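You operate a simulated robot arm through the tools that you are given. There is no shell and no other tool. Be economical: measure what you need, move in short steps, check, and stop when the job is done.

You are at the controls of a simulated robot arm. One attempt, no reset.

## Task
Bleed the red filler mini football into its card's range, then load the cream one.
Fine: use the bleed button; bled ball on the green ring pad; new ball valve up in the nest, arm over it; leave the third.

It is judged by the outcome, as a careful person would: the job done as asked, and still so three seconds after it is handed in. It fails if anything else is knocked over, pushed out of place, dropped, spilled or broken.

## Robot
A 6-joint arm with a two-finger parallel gripper, fixed in place. Base frame: the origin is at the foot of the arm, x ahead of it, y to its left, z up; the work surface is at about z = 86. Lengths are in cm, angles in rad, forces in N, time in s.
With the tool pointing down near the work surface it reaches from about 26 to 68 cm from the base axis. Its first joint turns from -1.152 to 1.152 rad. Payload 2.9 kg.
The tool frame sits at the grasp point between the pads (the TCP): z along the fingers, y along the line on which they close. The tips reach 3 cm beyond it. Largest opening 11 cm; finger width 2, thickness 1; the body of the gripper, 4.8 by 11.2 cm, starts 5.5 cm behind the TCP.
Orientation is told as [roll, pitch, yaw] about the base's x, y, z axes, in that order, counted from this pose: with the fingers straight down and closing along the base's y, the tool's x points along the base's -x, its y along +y and its z along -z.

## Interface
- The arm moves only by the tool servo_tool. Its argument "motion" is a list of rows, each a list of 7 numbers: the finger opening in cm, from 0 to 11, then the shift along the tool's x, y, z in cm, then the turn, a rotation vector about the tool's x, y, z in rad. In form: [[jaw, dx, dy, dz, rx, ry, rz], ...]. A call has 1 to 12 rows; each row shifts and turns the commanded pose from where the row before left it, along the tool's axes as they then stand. A row lasts 0.2 s, in which the tool goes at most 5 cm and 0.15 rad; a call with a longer step from one row to the next is refused whole, and so is a gripper value outside its range. Where a pose cannot be reached the arm comes as near as it can. A force on the tool above 40 N (or 10 N above the force at the start of the call, whichever is more), or a blocked arm, ends the call early, and 0.2 s more pass. The fingers move at their own pace (about 10.8 cm/s each) and stop on an object; they squeeze with about 37 N. The grip force told is the motor's: it shows also when the fingers shut on nothing. Time passes only in rows, and 0.2 s behind the last, so rows that do not move let the fingers close. It gives the time, the measured TCP pose, the force on the tool (base axes), the opening and the grip force at its end, in the units of the frame above (readings bear some noise), with the torque about the TCP (base axes, N m) and any sound that the robot's microphone picked up, and new pictures: "show" is both (left out), scene, wrist or none.
- Cameras (640 x 400 px; columns grow to the right, rows downward): "scene" is fixed at [5.64, 41.45, 141.34]; the picture's right is [-0.91, -0.41, 0.00], its down [-0.13, 0.28, -0.95] and it looks along [0.39, -0.87, -0.31] (base axes); focal length 309 px, centre (320, 200). "wrist" rides on the gripper at [7.3, 1.7, -10.3] in the tool frame; the picture's right is [-0.23, 0.97, 0.00], its down [-0.76, -0.18, -0.62] and it looks along [-0.61, -0.14, 0.78] (tool axes); focal length 222 px, centre (320, 200). There is no depth. A picture from a camera that has moved, and an enlarged one, comes with that camera's place and axes in the base frame and with its lens.
- enlarge(camera, box): a new picture of the part [left, top, right, bottom] of that camera's present view, enlarged. The clock stands still meanwhile.
- close_job(): hands the job in; it is judged then, once.

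Go step by step. Nothing tells you positions but the pictures and the camera data: compare them with the known pose of the tool, close in by small moves and look again before you grip or let go. The budget is 120 turns and 200 pictures, counting those below and the enlarged ones. Unless the task says otherwise, let go and move clear before handing in, and close with one line.

The tools are called as a command line: name --pt "numbers of a row" for each row, then --argument value for the rest, lists and objects as JSON in quotes. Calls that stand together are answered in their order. servo_tool: Moves the arm, as the interface text tells. Its arguments: {"type":"object","properties":{"motion":{"type":"array"},"show":{"type":"string","enum":["both","scene","wrist","none"]}},"required":["motion"]} The other tools are called the same way: enlarge (camera, box) takes an enlarged picture of a part of a camera's view; close_job () hands the job in.

At the start:

```text
time: 0.0
tcp_pos: [30.37, -8.98, 133.42]
tool_rot: [-0.002, -0.002, 0.001]
force: [0.6, -0.1, 1.2]
torque: [0.01, 0.0, -0.01]
gripper_width: 10.99
finger_force: 0.0
```

scene: 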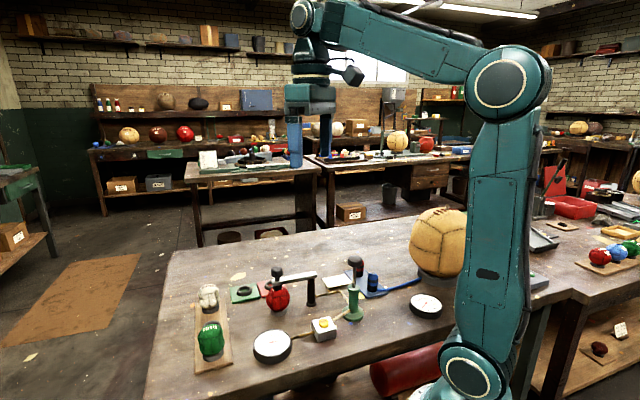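
wrist: 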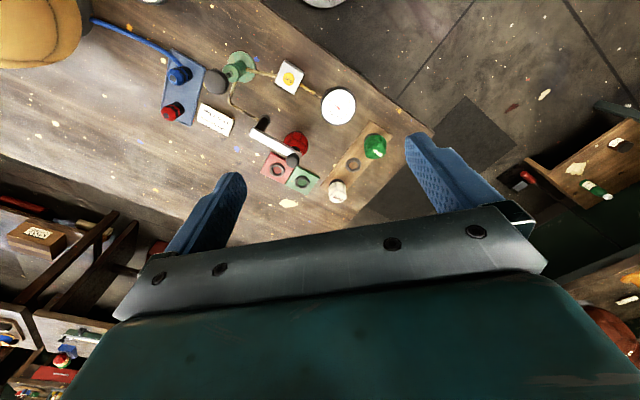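

The bench has a fixture with a red ball under an arm, a gauge, buttons and a tray holding cream and green balls. I'll enlarge both views to work out what each part is.

enlarge --camera "scene" --box '[180, 240, 340, 380]'

enlarge --camera "scene" --box '[300, 240, 460, 340]'

enlarge --camera "wrist" --box '[140, 40, 300, 140]'

enlarge --camera "wrist" --box '[240, 50, 400, 210]'

```text
2.86 times, centred on (260, 310) of scene
camera zoom: at [5.64, 41.45, 141.34], right [-0.91, -0.41, 0.0], down [-0.13, 0.28, -0.95], along [0.39, -0.87, -0.31], focal length 882 px, centre (491, -114)
```

zoom: 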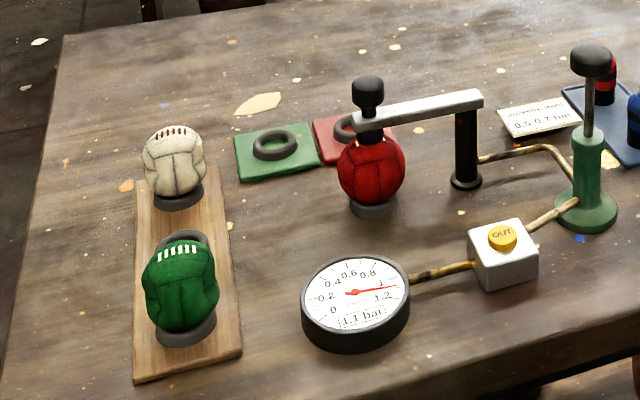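

```text
4.00 times, centred on (380, 290) of scene
camera zoom: at [5.64, 41.45, 141.34], right [-0.91, -0.41, 0.0], down [-0.13, 0.28, -0.95], along [0.39, -0.87, -0.31], focal length 1235 px, centre (80, -160)
```

zoom: 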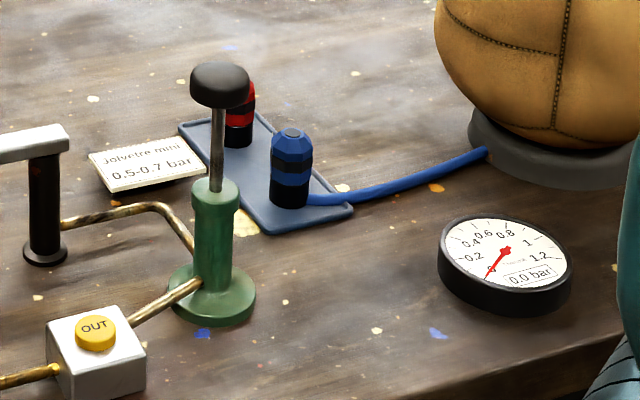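

```text
4.00 times, centred on (220, 90) of wrist
camera zoom: at [23.17, -7.39, 143.69], right [0.23, 0.97, 0.0], down [0.76, -0.18, 0.63], along [0.61, -0.14, -0.78], focal length 888 px, centre (720, 640)
```

zoom: 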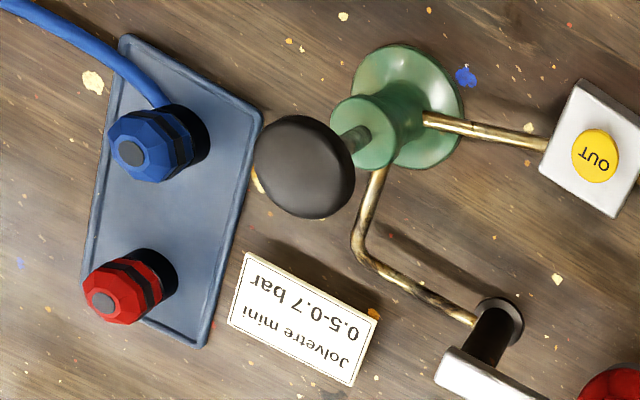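

```text
2.50 times, centred on (320, 130) of wrist
camera zoom: at [23.17, -7.39, 143.69], right [0.23, 0.97, 0.0], down [0.76, -0.18, 0.63], along [0.61, -0.14, -0.78], focal length 555 px, centre (320, 375)
```

zoom: 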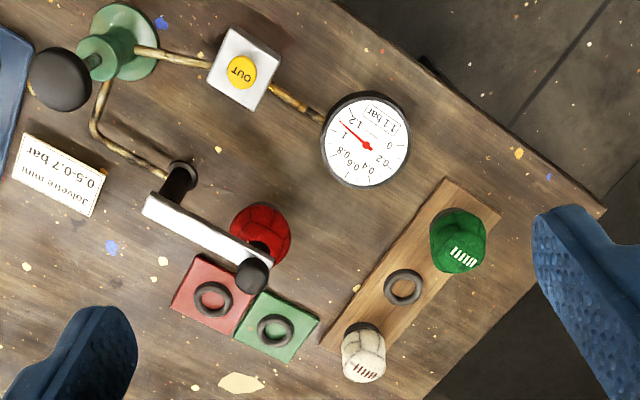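

enlarge --camera "scene" --box '[180, 275, 240, 365]'

enlarge --camera "scene" --box '[225, 250, 325, 320]'

enlarge --camera "wrist" --box '[250, 110, 400, 210]'

```text
4.44 times, centred on (210, 320) of scene
camera zoom: at [5.64, 41.45, 141.34], right [-0.91, -0.41, 0.0], down [-0.13, 0.28, -0.95], along [0.39, -0.87, -0.31], focal length 1372 px, centre (809, -333)
```

zoom: 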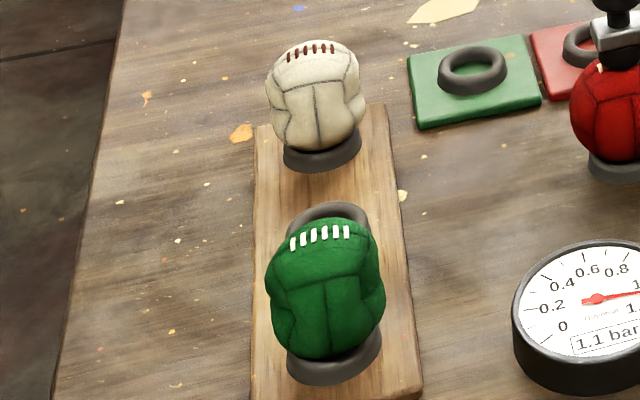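

```text
5.71 times, centred on (275, 285) of scene
camera zoom: at [5.64, 41.45, 141.34], right [-0.91, -0.41, 0.0], down [-0.13, 0.28, -0.95], along [0.39, -0.87, -0.31], focal length 1764 px, centre (577, -286)
```

zoom: 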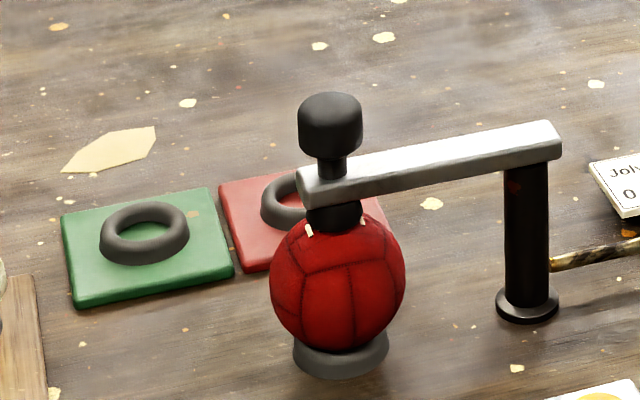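

```text
4.00 times, centred on (325, 160) of wrist
camera zoom: at [23.17, -7.39, 143.69], right [0.23, 0.97, 0.0], down [0.76, -0.18, 0.63], along [0.61, -0.14, -0.78], focal length 888 px, centre (300, 360)
```

zoom: 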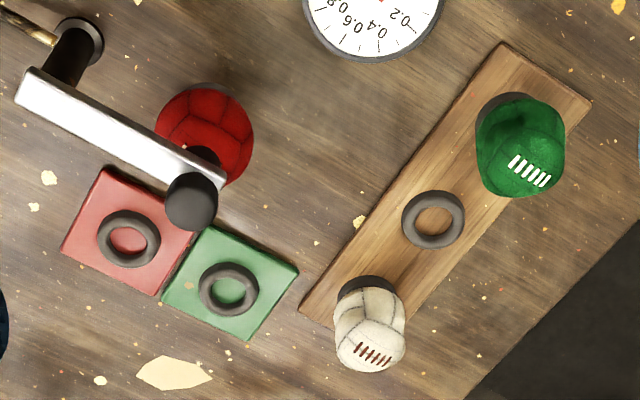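

Gauge reads 1.1 bar, the card says 0.5–0.7, and the yellow OUT button is near (30.6, -15.7, 90). I'll close the fingers and go above the button.

servo_tool --pt "0 0 -2.2 3 0 0 0" --pt "0 0 -2.2 4 0 0 0" --pt "0 0 -2.3 4 0 0 0" --pt "0 0 0 4 0 0 0" --pt "0 0 0 4 0 0 0" --pt "0 0 0 4 0 0 0" --pt "0 0 0 4 0 0 0" --pt "0 0 0 4 0 0 0" --pt "0 0 0 3 0 0 0" --pt "0 0 0 2 0 0 0" --pt "0 0 0 0 0 0 0"

```text
time: 2.4
tcp_pos: [30.59, -15.83, 97.29]
tool_rot: [-0.002, -0.002, 0.0]
force: [-0.3, 0.1, -0.5]
torque: [0.0, -0.01, 0.02]
gripper_width: 0.01
finger_force: 37.1
camera wrist: at [23.37, -14.21, 107.6], right [0.23, 0.97, 0.0], down [0.76, -0.18, 0.63], along [0.61, -0.14, -0.78], focal length 222 px, centre (320, 200)
```

scene: 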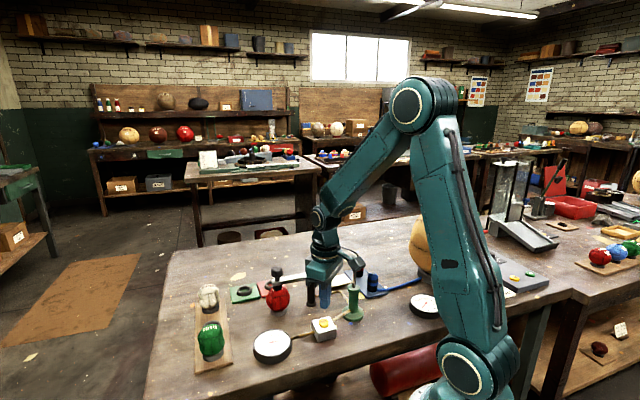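
wrist: 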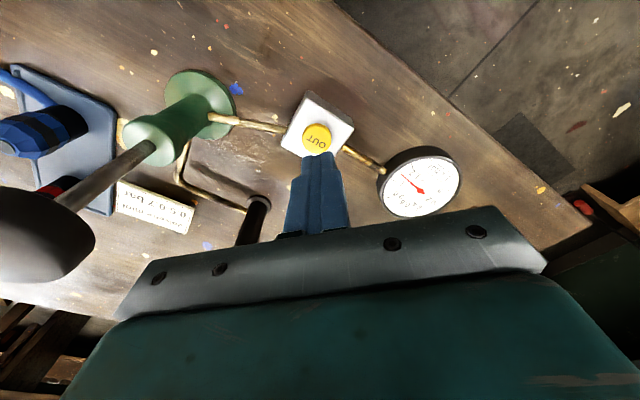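

Fingers are right above the button. I'll touch it gently with a short press and return, then read the gauge.

servo_tool --pt "0 0 -0.25 2 0 0 0" --pt "0 0 0 1 0 0 0" --pt "0 0 0 0.5 0 0 0" --pt "0 0 0 0.3 0 0 0" --show "both"

```text
time: 3.4
tcp_pos: [30.55, -15.9, 93.77]
tool_rot: [-0.001, -0.004, -0.001]
force: [-0.1, -0.5, -0.1]
torque: [0.0, 0.0, -0.02]
gripper_width: 0.0
finger_force: 36.7
camera wrist: at [23.29, -14.42, 103.91], right [0.23, 0.97, 0.0], down [0.76, -0.18, 0.63], along [0.61, -0.14, -0.78], focal length 222 px, centre (320, 200)
```

scene: 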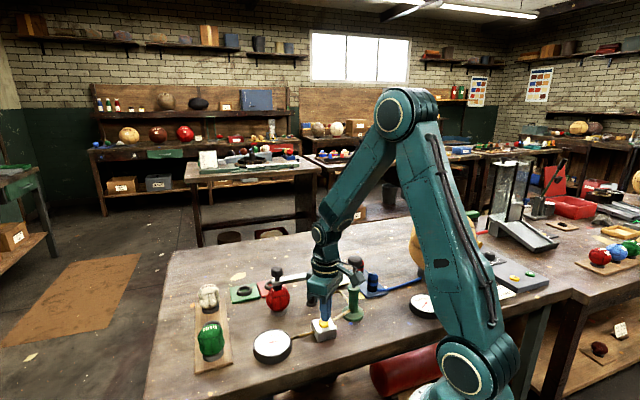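
wrist: 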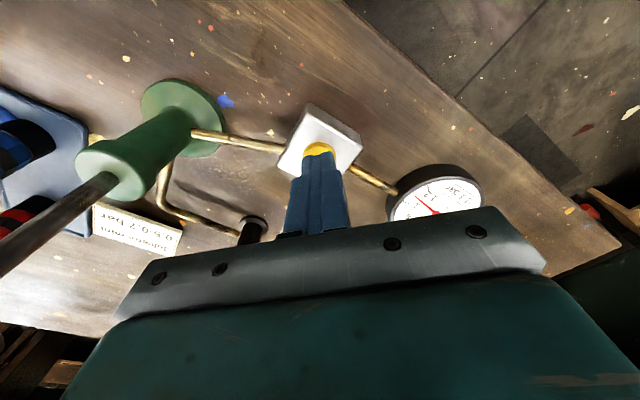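

Tip is at about z 90.8 with no contact yet. I'll press down in small steps.

servo_tool --pt "0 0 0 0.3 0 0 0" --pt "0 0 0 0.3 0 0 0" --show "none"

enlarge --camera "scene" --box '[245, 310, 345, 370]'

```text
time: 4.0
tcp_pos: [30.57, -15.98, 93.03]
tool_rot: [-0.002, -0.002, 0.001]
force: [0.0, -0.1, -0.2]
torque: [0.01, -0.03, -0.02]
gripper_width: 0.04
finger_force: 37.7
```

```text
6.40 times, centred on (295, 340) of scene
camera zoom: at [5.64, 41.45, 141.34], right [-0.91, -0.41, 0.0], down [-0.13, 0.28, -0.95], along [0.39, -0.87, -0.31], focal length 1976 px, centre (480, -696)
```

zoom: 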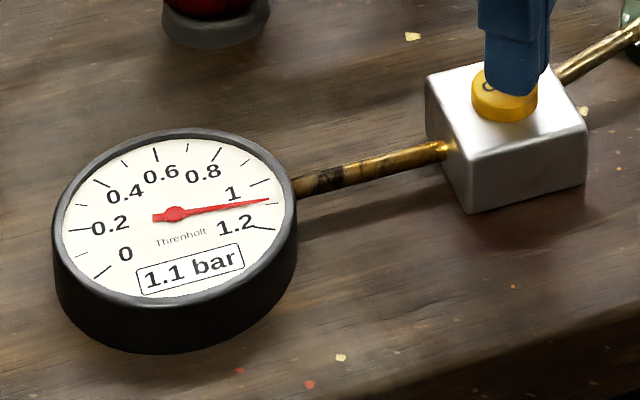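

servo_tool --pt "0 -0.3 -0.3 0.1 0 0 0" --pt "0 0 0 0.2 0 0 0" --show "none"

enlarge --camera "scene" --box '[245, 310, 345, 370]'

```text
time: 4.6
tcp_pos: [30.75, -16.37, 92.76]
tool_rot: [-0.002, -0.003, -0.002]
force: [0.9, -0.3, -0.8]
torque: [0.04, 0.02, -0.01]
gripper_width: 0.0
finger_force: 36.7
```

```text
6.40 times, centred on (295, 340) of scene
camera zoom: at [5.64, 41.45, 141.34], right [-0.91, -0.41, 0.0], down [-0.13, 0.28, -0.95], along [0.39, -0.87, -0.31], focal length 1976 px, centre (480, -696)
```

zoom: 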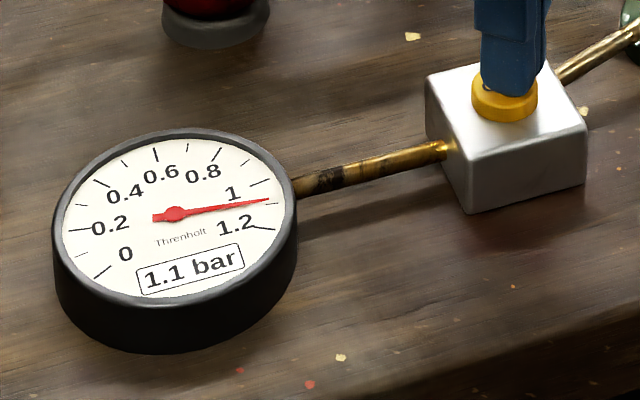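

Well centred and nearly touching. I'll press a bit further, in small steps.

servo_tool --pt "0 0 0 0.2 0 0 0" --show "none"

enlarge --camera "scene" --box '[245, 310, 345, 370]'

```text
time: 5.0
tcp_pos: [30.72, -16.25, 92.54]
tool_rot: [-0.002, -0.003, -0.001]
force: [-0.1, -0.5, -0.1]
torque: [-0.03, -0.01, 0.0]
gripper_width: 0.02
finger_force: 36.9
```

```text
6.40 times, centred on (295, 340) of scene
camera zoom: at [5.64, 41.45, 141.34], right [-0.91, -0.41, 0.0], down [-0.13, 0.28, -0.95], along [0.39, -0.87, -0.31], focal length 1976 px, centre (480, -696)
```

zoom: 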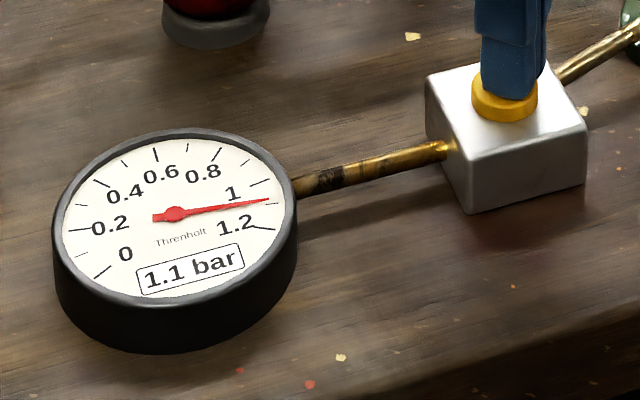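

servo_tool --pt "0 0 0 0.3 0 0 0" --show "none"

enlarge --camera "scene" --box '[245, 310, 345, 370]'

```text
time: 5.4
tcp_pos: [30.78, -16.24, 92.27]
tool_rot: [-0.002, -0.003, 0.001]
force: [-0.6, -0.7, 1.2]
torque: [-0.05, 0.03, 0.0]
gripper_width: 0.03
finger_force: 37.4
```

```text
6.40 times, centred on (295, 340) of scene
camera zoom: at [5.63, 41.45, 141.34], right [-0.91, -0.41, 0.0], down [-0.13, 0.28, -0.95], along [0.39, -0.87, -0.31], focal length 1976 px, centre (480, -696)
```

zoom: 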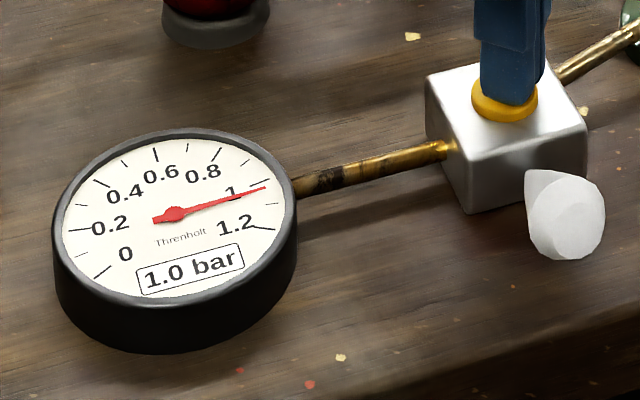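

It's bleeding, 1.0 bar now. I'll hold briefly.

servo_tool --pt "0 0 0 0 0 0 0" --show "none"

enlarge --camera "scene" --box '[245, 310, 345, 370]'

```text
time: 5.8
tcp_pos: [30.81, -16.37, 92.16]
tool_rot: [-0.002, -0.001, 0.001]
force: [0.0, -1.1, 0.5]
torque: [-0.05, 0.01, 0.01]
gripper_width: 0.02
finger_force: 36.5
heard: click
```

```text
6.40 times, centred on (295, 340) of scene
camera zoom: at [5.63, 41.45, 141.34], right [-0.91, -0.41, 0.0], down [-0.13, 0.28, -0.95], along [0.39, -0.87, -0.31], focal length 1976 px, centre (480, -696)
```

zoom: 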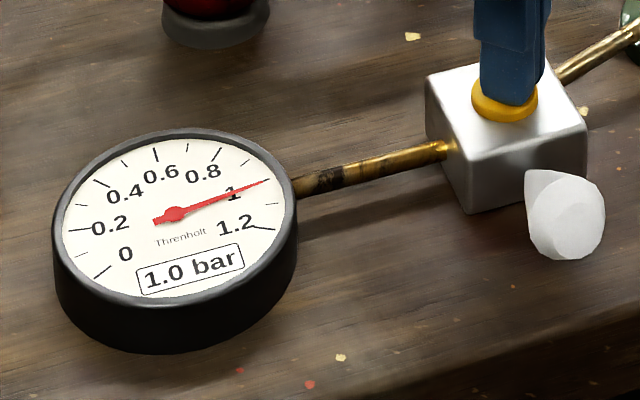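

It bleeds slowly, so I'll hold about 1 s.

servo_tool --pt "0 0 0 0 0 0 0" --pt "0 0 0 0 0 0 0" --pt "0 0 0 0 0 0 0" --pt "0 0 0 0 0 0 0" --show "none"

enlarge --camera "scene" --box '[245, 310, 345, 370]'

```text
time: 6.8
tcp_pos: [30.78, -16.33, 92.2]
tool_rot: [-0.002, -0.002, -0.001]
force: [-0.4, 0.1, 1.5]
torque: [-0.01, -0.01, -0.01]
gripper_width: 0.01
finger_force: 37.3
```

```text
6.40 times, centred on (295, 340) of scene
camera zoom: at [5.63, 41.45, 141.34], right [-0.91, -0.41, 0.0], down [-0.13, 0.28, -0.95], along [0.39, -0.87, -0.31], focal length 1976 px, centre (480, -696)
```

zoom: 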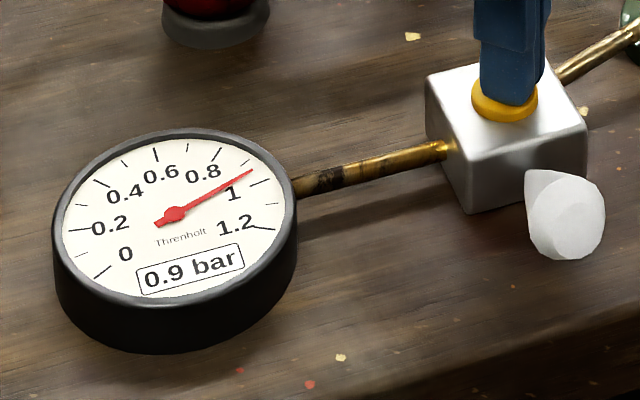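

servo_tool --pt "0 0 0 0 0 0 0" --pt "0 0 0 0 0 0 0" --pt "0 0 0 0 0 0 0" --pt "0 0 0 0 0 0 0" --pt "0 0 0 0 0 0 0" --pt "0 0 0 0 0 0 0" --pt "0 0 0 0 0 0 0" --pt "0 0 0 0 0 0 0" --show "none"

enlarge --camera "scene" --box '[245, 310, 345, 370]'

```text
time: 8.6
tcp_pos: [30.95, -16.42, 92.26]
tool_rot: [-0.001, -0.004, 0.0]
force: [0.0, 0.0, 0.8]
torque: [0.0, -0.01, 0.01]
gripper_width: 0.0
finger_force: 37.3
```

```text
6.40 times, centred on (295, 340) of scene
camera zoom: at [5.64, 41.46, 141.34], right [-0.91, -0.41, 0.0], down [-0.13, 0.28, -0.95], along [0.39, -0.87, -0.31], focal length 1976 px, centre (480, -696)
```

zoom: 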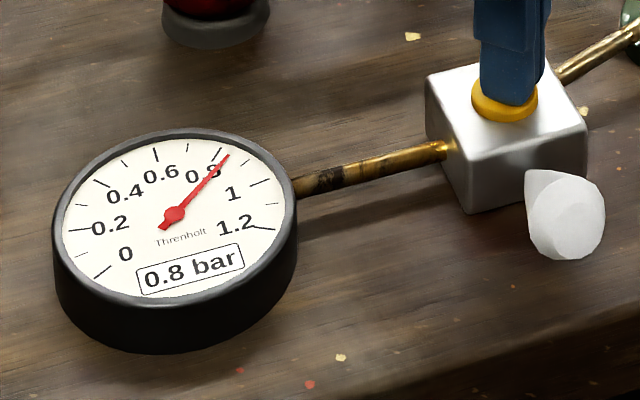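

servo_tool --pt "0 0 0 0 0 0 0" --pt "0 0 0 0 0 0 0" --pt "0 0 0 0 0 0 0" --pt "0 0 0 0 0 0 0" --pt "0 0 0 0 0 0 0" --pt "0 0 0 0 0 0 0" --pt "0 0 0 0 0 0 0" --pt "0 0 0 0 0 0 0" --show "none"

enlarge --camera "scene" --box '[245, 310, 345, 370]'

```text
time: 10.4
tcp_pos: [30.86, -16.29, 92.31]
tool_rot: [-0.001, -0.002, -0.002]
force: [0.5, -0.1, 1.4]
torque: [-0.01, 0.0, 0.01]
gripper_width: 0.01
finger_force: 37.0
```

```text
6.40 times, centred on (295, 340) of scene
camera zoom: at [5.64, 41.46, 141.34], right [-0.91, -0.41, 0.0], down [-0.13, 0.28, -0.95], along [0.39, -0.87, -0.31], focal length 1976 px, centre (480, -696)
```

zoom: 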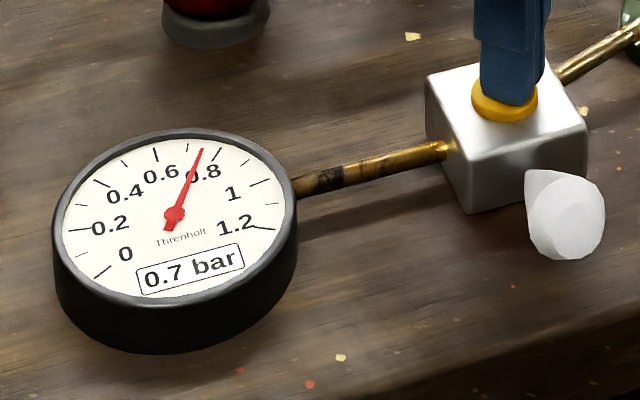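

servo_tool --pt "0 0 0 0 0 0 0" --pt "0 0 0 0 0 0 0" --pt "0 0 0 0 0 0 0" --pt "0 0 0 0 0 0 0" --pt "0 0 0 0 0 0 0" --pt "0 0 0 0 0 0 0" --pt "0 0 0 0 0 0 0" --pt "0 0 0 0 0 0 0" --pt "0 0 0 0 0 0 0" --pt "0 0 0 0 0 0 0" --show "none"

enlarge --camera "scene" --box '[245, 310, 345, 370]'

```text
time: 12.6
tcp_pos: [30.85, -16.26, 92.22]
tool_rot: [-0.001, -0.002, 0.0]
force: [0.0, 0.7, 1.3]
torque: [-0.01, 0.01, 0.0]
gripper_width: 0.02
finger_force: 36.7
```

```text
6.40 times, centred on (295, 340) of scene
camera zoom: at [5.63, 41.46, 141.34], right [-0.91, -0.41, 0.0], down [-0.13, 0.28, -0.95], along [0.39, -0.87, -0.31], focal length 1976 px, centre (480, -696)
```

zoom: 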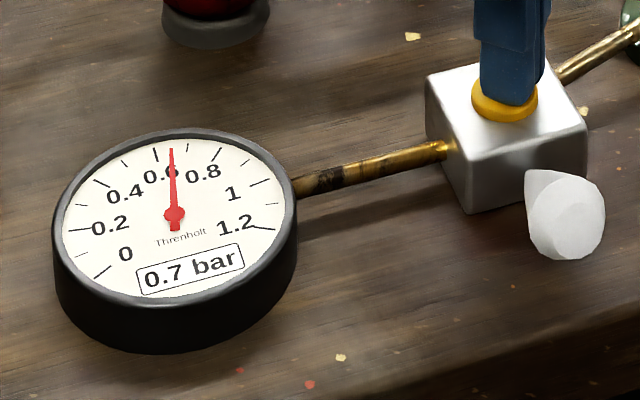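

About 0.65 now. I'll hold a little longer, then lift off.

servo_tool --pt "0 0 0 0 0 0 0" --pt "0 0 0 0 0 0 0" --pt "0 0 0 0 0 0 0" --pt "0 0 0 0 0 0 0" --pt "0 0 0 -2 0 0 0" --pt "0 0 0 -4 0 0 0" --show "none"

enlarge --camera "scene" --box '[245, 310, 345, 370]'

```text
time: 14.0
tcp_pos: [30.68, -16.26, 98.26]
tool_rot: [-0.001, -0.003, 0.0]
force: [0.6, 1.0, 0.1]
torque: [0.02, 0.01, -0.01]
gripper_width: 0.0
finger_force: 36.9
```

```text
6.40 times, centred on (295, 340) of scene
camera zoom: at [5.64, 41.45, 141.34], right [-0.91, -0.41, 0.0], down [-0.13, 0.28, -0.95], along [0.39, -0.87, -0.31], focal length 1976 px, centre (480, -696)
```

zoom: 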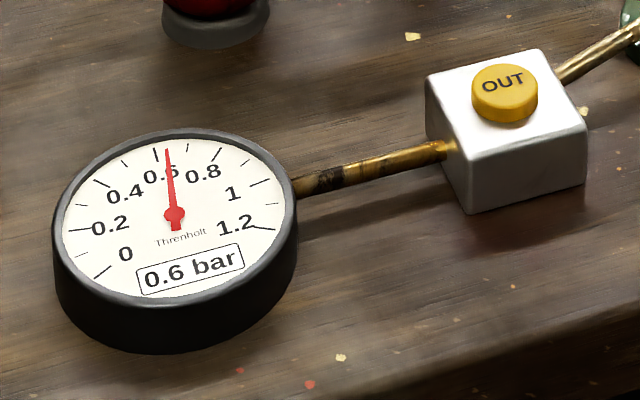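

Red ball is at 0.6 bar, in range. Next I'll look closely at the swing arm's knob near (45.4, -19, 98) before moving it.

servo_tool --pt "0 0 0 -4 0 0 0" --pt "0 0 0 -4 0 0 0" --pt "0 0 0 -4 0 0 -0.13" --pt "6 -3 -0.6 0 0 0 -0.13" --pt "6 -3 -0.6 0 0 0 -0.13" --pt "6 -3 -0.6 0 0 0 -0.13" --pt "6 -3 0 0 0 0 -0.13" --pt "6 -1 0 0 0 0 -0.13" --pt "6 0 0 0 0 0 0"

```text
time: 16.0
tcp_pos: [43.1, -13.52, 110.27]
tool_rot: [-0.003, -0.001, 0.782]
force: [-0.3, 0.6, -0.4]
torque: [-0.01, 0.0, -0.03]
gripper_width: 5.99
finger_force: 0.1
camera wrist: at [36.85, -17.51, 120.58], right [-0.53, 0.85, 0.0], down [0.66, 0.41, 0.62], along [0.53, 0.33, -0.78], focal length 222 px, centre (320, 200)
```

scene: 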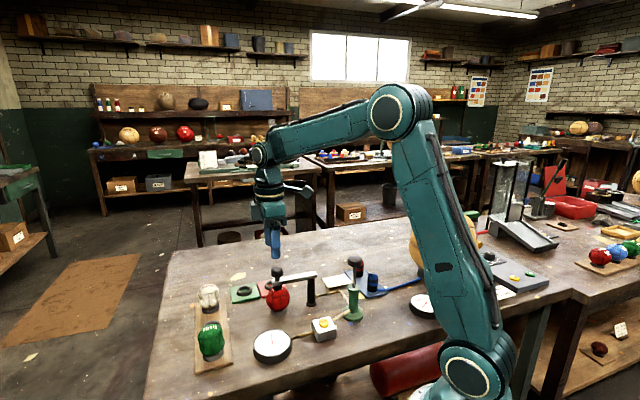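
wrist: 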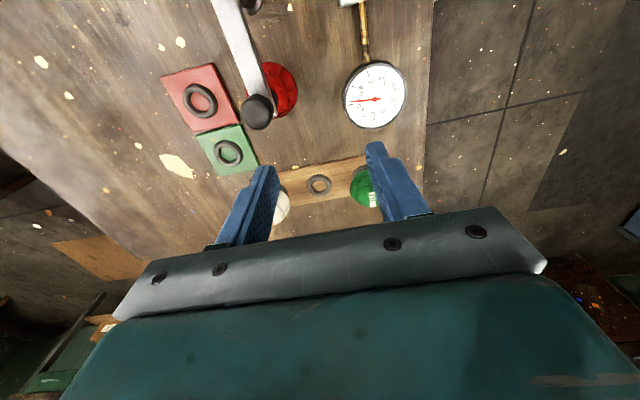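

Knob is at about (45.7, -19.0). I'll move over it with the jaws across the bar.

servo_tool --pt "6 1 -3 0 0 0 0" --pt "6 1 -2.7 0 0 0 0" --pt "6 0 0 3 0 0 0" --pt "6 0 0 3 0 0 0" --pt "6 0 0 0.5 0 0 0" --pt "6 0 0 0 0 0 0"

enlarge --camera "scene" --box '[225, 230, 325, 320]'

enlarge --camera "wrist" --box '[220, 60, 420, 240]'

```text
time: 17.4
tcp_pos: [45.87, -19.11, 103.83]
tool_rot: [-0.004, -0.002, 0.781]
force: [0.4, -0.4, -0.1]
torque: [0.01, -0.02, 0.01]
gripper_width: 5.98
finger_force: 0.1
camera wrist: at [39.58, -23.08, 113.93], right [-0.52, 0.85, 0.0], down [0.66, 0.41, 0.62], along [0.53, 0.33, -0.78], focal length 222 px, centre (320, 200)
```

scene: 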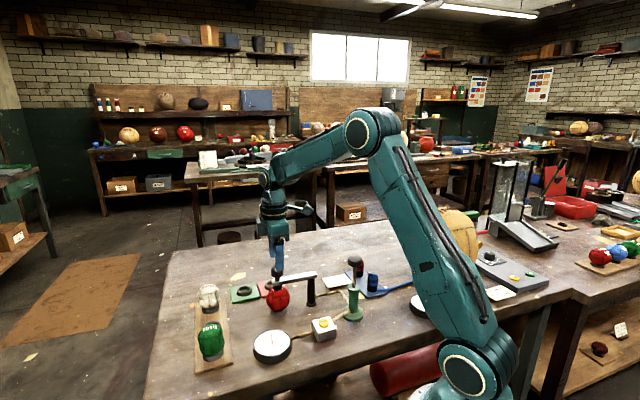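
wrist: 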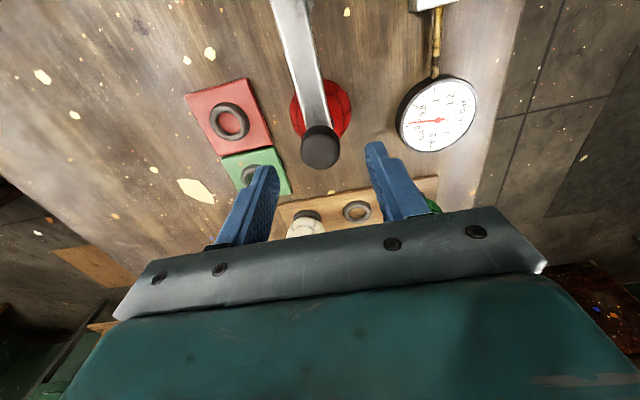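

```text
4.44 times, centred on (275, 275) of scene
camera zoom: at [5.64, 41.45, 141.34], right [-0.91, -0.41, 0.0], down [-0.13, 0.28, -0.95], along [0.39, -0.87, -0.31], focal length 1372 px, centre (520, -133)
```

zoom: 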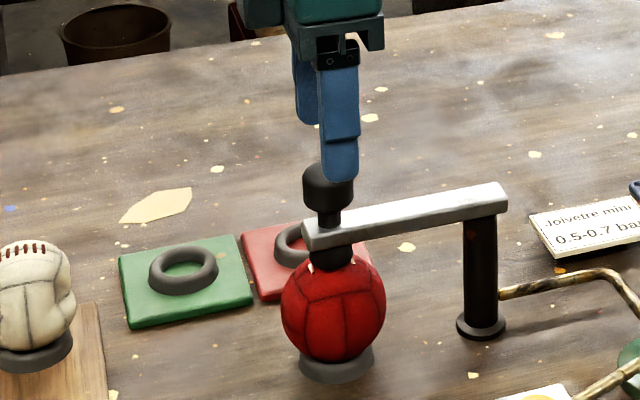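

```text
2.22 times, centred on (320, 150) of wrist
camera zoom: at [39.58, -23.08, 113.93], right [-0.52, 0.85, 0.0], down [0.66, 0.41, 0.62], along [0.53, 0.33, -0.78], focal length 494 px, centre (320, 311)
```

zoom: 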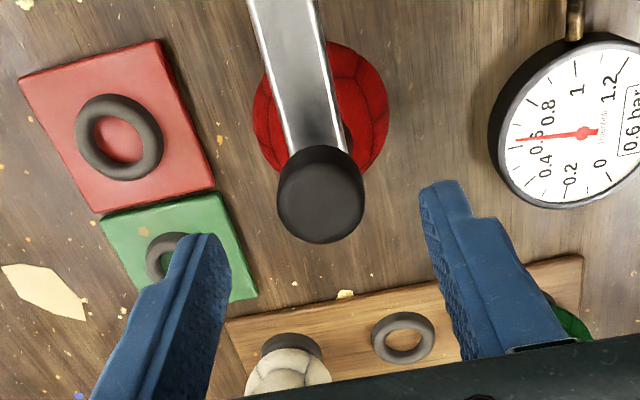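

Jaws straddle the knob. I'll descend so the tips stay just above the bar, then grip the knob.

servo_tool --pt "6 0.4 0 2 0 0 0" --pt "6 0 0 1.9 0 0 0" --pt "6 0 0 0 0 0 0" --pt "3 0 0 0 0 0 0" --pt "1.5 0 0 0 0 0 0" --pt "1.5 0 0 0 0 0 0" --show "scene"

enlarge --camera "scene" --box '[225, 230, 325, 320]'

```text
time: 18.8
tcp_pos: [45.68, -19.48, 99.82]
tool_rot: [-0.003, -0.002, 0.78]
force: [6.5, -6.6, -4.6]
torque: [0.46, 0.02, -0.02]
gripper_width: 2.98
finger_force: 44.8
```

scene: 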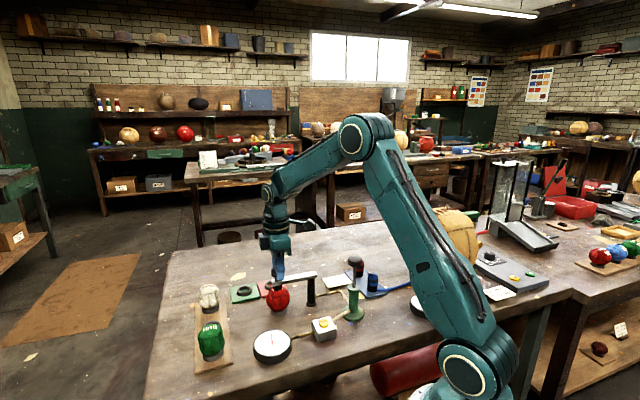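

```text
4.44 times, centred on (275, 275) of scene
camera zoom: at [5.66, 41.43, 141.35], right [-0.91, -0.41, 0.0], down [-0.13, 0.28, -0.95], along [0.39, -0.87, -0.31], focal length 1372 px, centre (520, -133)
```

zoom: 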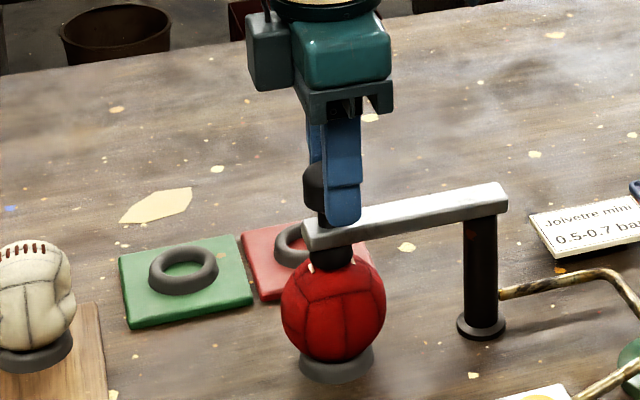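

Knob is gripped (2.98 cm). I'll try a small lift to see whether the nozzle rises.

servo_tool --pt "1.5 0 -0.15 0 0 0 0" --pt "1.5 0 0 -0.4 0 0 0" --pt "1.5 0 0 -0.4 0 0 0" --show "none"

enlarge --camera "scene" --box '[225, 230, 325, 320]'

```text
time: 19.6
tcp_pos: [45.56, -19.4, 100.45]
tool_rot: [0.002, 0.003, 0.782]
force: [0.8, -1.1, -30.3]
torque: [-0.52, -0.24, -0.05]
gripper_width: 2.97
finger_force: 44.8
```

```text
4.44 times, centred on (275, 275) of scene
camera zoom: at [5.68, 41.43, 141.35], right [-0.91, -0.41, 0.0], down [-0.13, 0.28, -0.95], along [0.39, -0.87, -0.31], focal length 1372 px, centre (520, -133)
```

zoom: 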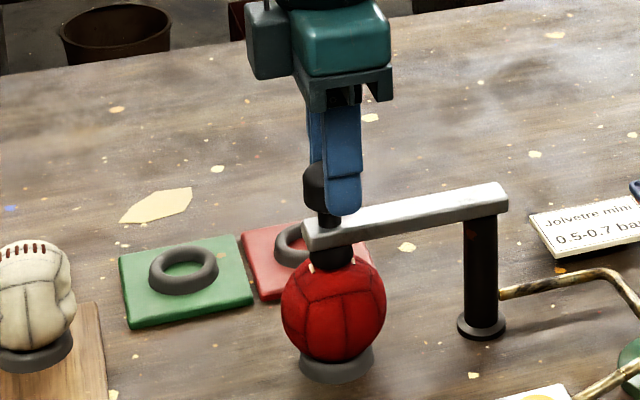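

The knob doesn't lift; it only slid in my fingers. I'll lower back and try a gentle sideways swing about the post, toward -y.

servo_tool --pt "3.5 0 0 0 0 0 0" --pt "3.5 0 0 0.7 0 0 0" --pt "3.2 0 -0.2 0 0 0 0" --pt "3.2 0.02 -0.6 0 0 0 0.06" --pt "3.2 0.02 -0.6 0 0 0 0.06" --show "none"

enlarge --camera "scene" --box '[225, 230, 325, 320]'

```text
time: 20.8
tcp_pos: [46.58, -20.56, 100.01]
tool_rot: [-0.003, -0.001, 0.659]
force: [0.2, -0.1, 0.8]
torque: [0.02, 0.0, 0.03]
gripper_width: 3.23
finger_force: 0.1
```

```text
4.44 times, centred on (275, 275) of scene
camera zoom: at [5.64, 41.46, 141.34], right [-0.91, -0.41, 0.0], down [-0.13, 0.28, -0.95], along [0.39, -0.87, -0.31], focal length 1372 px, centre (520, -133)
```

zoom: 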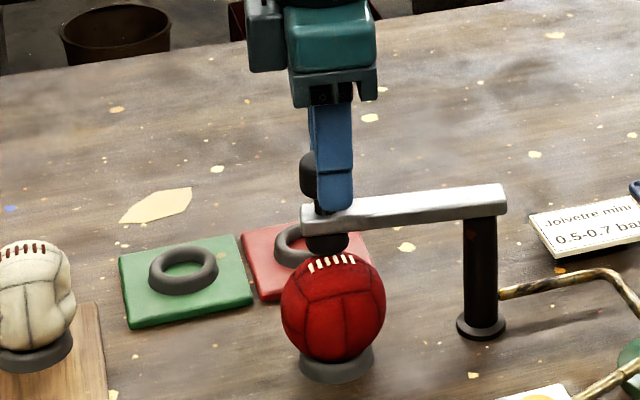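

The arm swings freely and the red ball's laces are showing on top. I'll carry on swinging it clear.

servo_tool --pt "3.2 0.06 -1.1 0 0 0 0.12" --pt "3.2 0.06 -1.1 0 0 0 0.12" --pt "3.2 0.06 -1.1 0 0 0 0.12" --pt "3.2 0.06 -1.1 0 0 0 0.12" --pt "3.2 0.06 -1.1 0 0 0 0.12" --pt "3.2 0.06 -1.1 0 0 0 0.12" --pt "3.2 0.06 -1.1 0 0 0 0.12" --pt "3.2 0.06 -1.1 0 0 0 0.12" --pt "3.2 0.06 -1.1 0 0 0 0.12" --pt "3.2 0 0 0 0 0 0"

enlarge --camera "scene" --box '[225, 220, 345, 320]'

```text
time: 23.0
tcp_pos: [47.81, -30.03, 100.02]
tool_rot: [0.001, -0.002, -0.422]
force: [1.1, 1.1, 0.0]
torque: [0.02, -0.01, 0.02]
gripper_width: 3.22
finger_force: 0.5
camera wrist: at [41.88, -25.46, 110.27], right [0.61, 0.8, 0.0], down [0.62, -0.47, 0.63], along [0.5, -0.38, -0.78], focal length 222 px, centre (320, 200)
```

scene: 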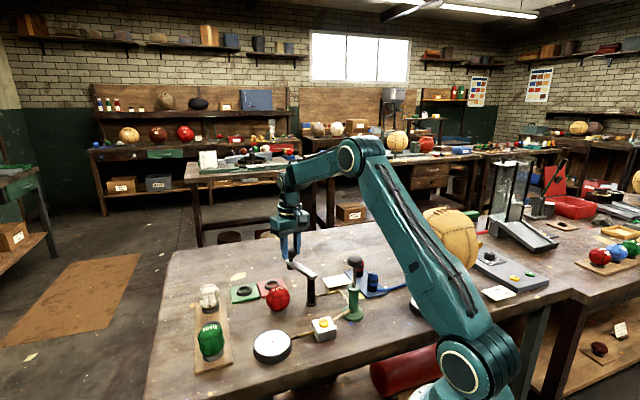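
wrist: 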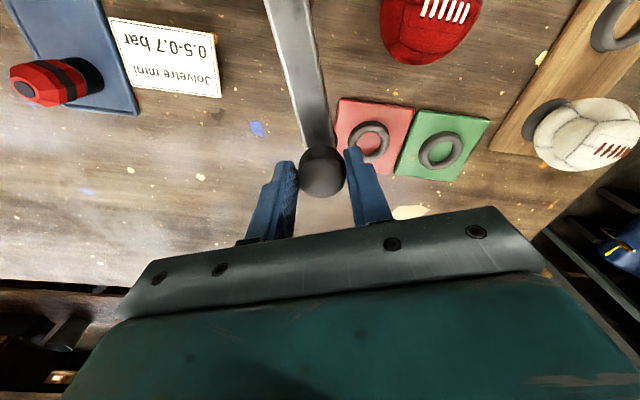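

```text
4.00 times, centred on (285, 270) of scene
camera zoom: at [5.64, 41.45, 141.34], right [-0.91, -0.41, 0.0], down [-0.13, 0.28, -0.95], along [0.39, -0.87, -0.31], focal length 1235 px, centre (460, -80)
```

zoom: 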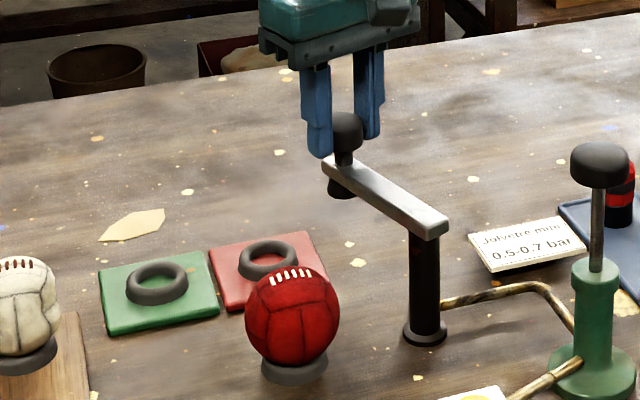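

The arm is at about -24°; I'll swing it another ~35° for clearance, then open and rise.

servo_tool --pt "3.2 0.06 -1.1 0 0 0 0.12" --pt "3.2 0.06 -1.1 0 0 0 0.12" --pt "3.2 0.06 -1.1 0 0 0 0.12" --pt "3.2 0.06 -1.1 0 0 0 0.12" --pt "3.2 0.06 -1.1 0 0 0 0.12" --pt "3.2 0 0 0 0 0 0" --pt "6 0 0 0 0 0 0" --pt "6 0 0 -3 0 0 0" --pt "6 0 0 -4 0 0 0" --pt "6 0 0 -4 0 0 0" --pt "6 0 0 0 0 0 0"

enlarge --camera "scene" --box '[185, 220, 345, 340]'

```text
time: 24.2
tcp_pos: [45.43, -33.13, 100.0]
tool_rot: [0.009, -0.009, -0.969]
force: [23.9, 14.2, -3.1]
torque: [-0.23, -0.37, -0.11]
gripper_width: 4.55
finger_force: 13.5
stopped in row 6: the force on the tool passed its limit at 49 N (the readings are from after the stop); the commanded pose is now the measured one
camera wrist: at [42.57, -26.26, 110.3], right [0.93, 0.36, 0.01], down [0.28, -0.73, 0.63], along [0.23, -0.58, -0.78], focal length 222 px, centre (320, 200)
```

scene: 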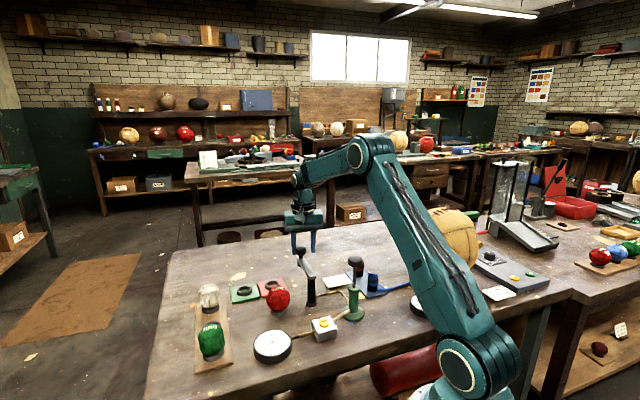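
wrist: 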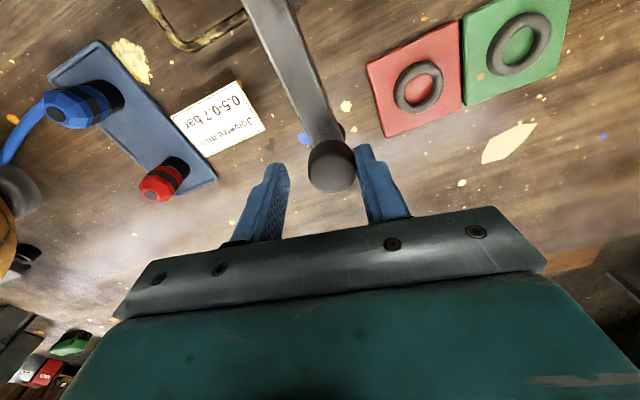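

```text
3.33 times, centred on (265, 280) of scene
camera zoom: at [5.71, 41.49, 141.33], right [-0.91, -0.41, 0.0], down [-0.13, 0.28, -0.95], along [0.39, -0.87, -0.31], focal length 1029 px, centre (503, -67)
```

zoom: 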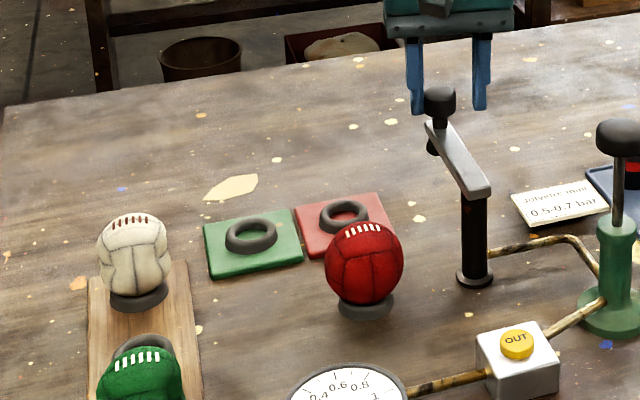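

The swing arm reached its end stop at about -50°, and nothing is displaced. I'll ease back, open, rise, and go above the red ball with the jaws straight.

servo_tool --pt "4.5 0 0.4 0 0 0 0" --pt "6 0 0 0 0 0 0" --pt "6 0 0 -3 0 0 0" --pt "6 0 0 -4 0 0 0" --pt "8 0 0 -4 0 0 -0.14" --pt "10 0 0 0 0 0 -0.14" --pt "10 0 0 0 0 0 -0.14" --pt "10 0 0 0 0 0 -0.14" --pt "10 0 0 0 0 0 -0.14" --pt "10 0 0 0 0 0 -0.14" --pt "10 0 0 0 0 0 -0.129" --pt "10 0 0 0 0 0 0" --show "scene"

```text
time: 26.8
tcp_pos: [45.18, -33.27, 110.95]
tool_rot: [0.0, -0.008, -0.009]
force: [0.2, 0.6, -0.3]
torque: [0.0, 0.01, 0.0]
gripper_width: 10.02
finger_force: 0.0
```

scene: 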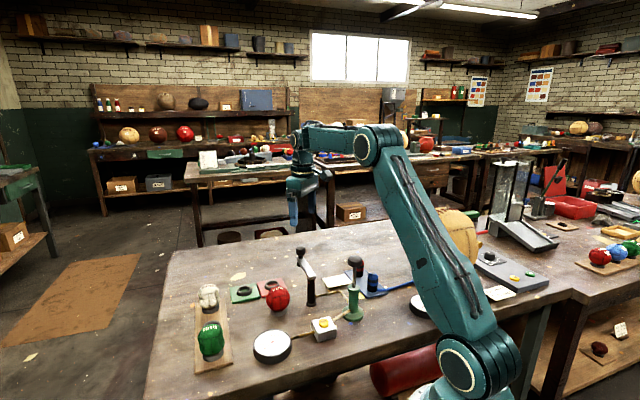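

servo_tool --pt "10 0 4 0 0 0 0" --pt "10 0 4 0 0 0 0" --pt "10 0 4 0 0 0 0" --pt "10 -0.4 2.1 0 0 0 0" --pt "10 0 0 3 0 0 0" --pt "10 0 0 3 0 0 0" --pt "10 0 0 0 0 0 0"

enlarge --camera "wrist" --box '[200, 60, 440, 240]'

enlarge --camera "scene" --box '[185, 220, 345, 340]'

```text
time: 28.4
tcp_pos: [45.88, -18.94, 105.03]
tool_rot: [0.0, -0.007, -0.014]
force: [0.2, -0.6, -0.4]
torque: [0.02, 0.01, 0.02]
gripper_width: 10.0
finger_force: 0.0
camera wrist: at [38.6, -17.21, 115.26], right [0.24, 0.97, 0.0], down [0.76, -0.19, 0.63], along [0.61, -0.15, -0.78], focal length 222 px, centre (320, 200)
```

scene: 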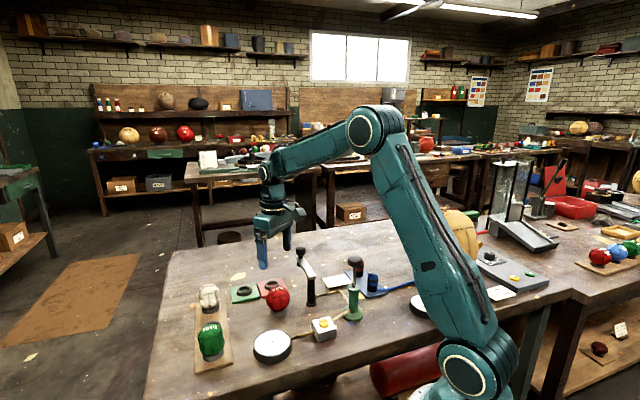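
wrist: 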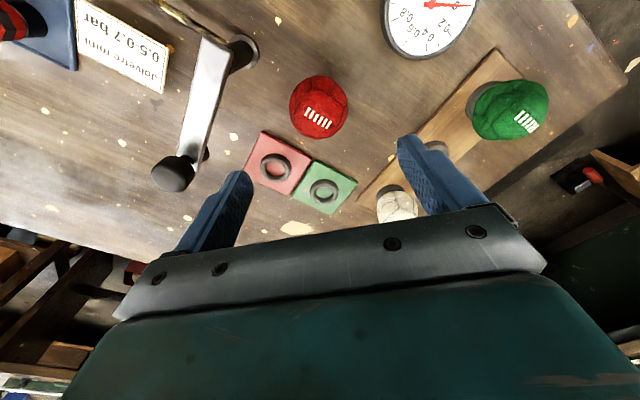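

```text
2.22 times, centred on (320, 150) of wrist
camera zoom: at [38.6, -17.21, 115.26], right [0.24, 0.97, 0.0], down [0.76, -0.19, 0.63], along [0.61, -0.15, -0.78], focal length 494 px, centre (320, 311)
```

zoom: 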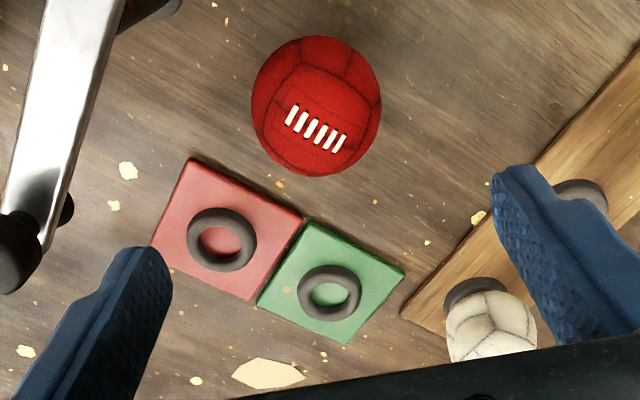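

```text
3.33 times, centred on (265, 280) of scene
camera zoom: at [5.64, 41.46, 141.34], right [-0.91, -0.41, 0.0], down [-0.13, 0.28, -0.95], along [0.39, -0.87, -0.31], focal length 1029 px, centre (503, -67)
```

zoom: 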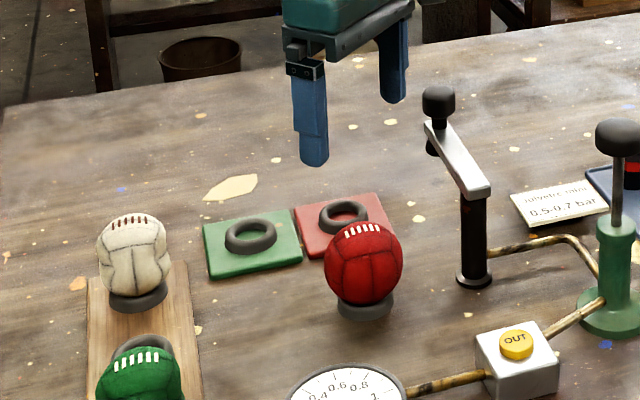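

Red ball centre is at about (45.55, -19.1, 90.3), diameter about 6.8. I'll descend around it with the jaws wide and check before gripping.

servo_tool --pt "11 0.33 -0.16 3 0 0 0" --pt "11 0 0 3 0 0 0" --pt "11 0 0 3 0 0 0" --pt "11 0 0 3 0 0 0" --pt "11 0 0 1.5 0 0 0" --pt "11 0 0 0.8 0 0 0" --pt "11 0 0 0 0 0 0"

enlarge --camera "scene" --box '[225, 230, 345, 320]'

```text
time: 30.0
tcp_pos: [45.6, -19.27, 90.82]
tool_rot: [-0.001, -0.008, -0.012]
force: [0.4, -0.2, 0.8]
torque: [0.02, 0.01, -0.01]
gripper_width: 11.03
finger_force: 0.0
camera wrist: at [38.42, -17.59, 101.03], right [0.24, 0.97, 0.0], down [0.76, -0.19, 0.63], along [0.61, -0.15, -0.78], focal length 222 px, centre (320, 200)
```

scene: 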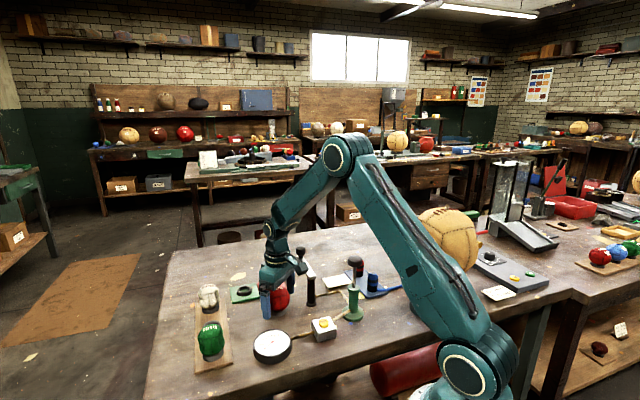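
wrist: 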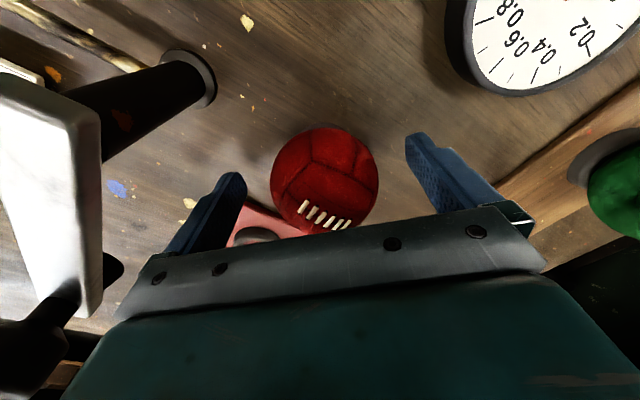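

```text
4.44 times, centred on (285, 275) of scene
camera zoom: at [5.64, 41.45, 141.34], right [-0.91, -0.41, 0.0], down [-0.13, 0.28, -0.95], along [0.39, -0.87, -0.31], focal length 1372 px, centre (476, -133)
```

zoom: 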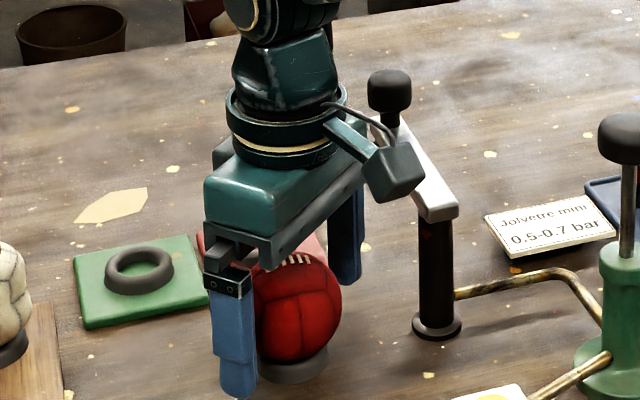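

Jaws are around the ball. I'll make a small correction and close.

servo_tool --pt "9 0.2 0.2 0.2 0 0 0" --pt "7.5 0 0 0 0 0 0" --pt "6.7 0 0 0 0 0 0" --pt "6 0 0 0 0 0 0" --pt "5.5 0 0 0 0 0 0" --pt "5.5 0 0 0 0 0 0" --show "wrist"

```text
time: 31.4
tcp_pos: [45.51, -19.08, 90.67]
tool_rot: [0.0, -0.006, -0.009]
force: [0.6, 0.4, 1.4]
torque: [0.03, -0.02, -0.03]
gripper_width: 6.39
finger_force: 36.7
camera wrist: at [38.18, -17.39, 100.82], right [0.24, 0.97, 0.0], down [0.76, -0.19, 0.63], along [0.61, -0.15, -0.78], focal length 222 px, centre (320, 200)
```

wrist: 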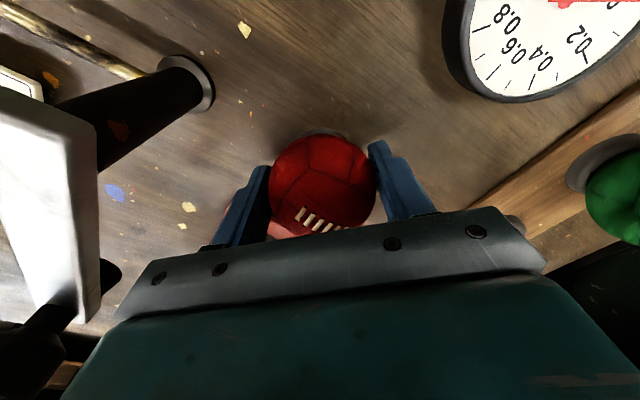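

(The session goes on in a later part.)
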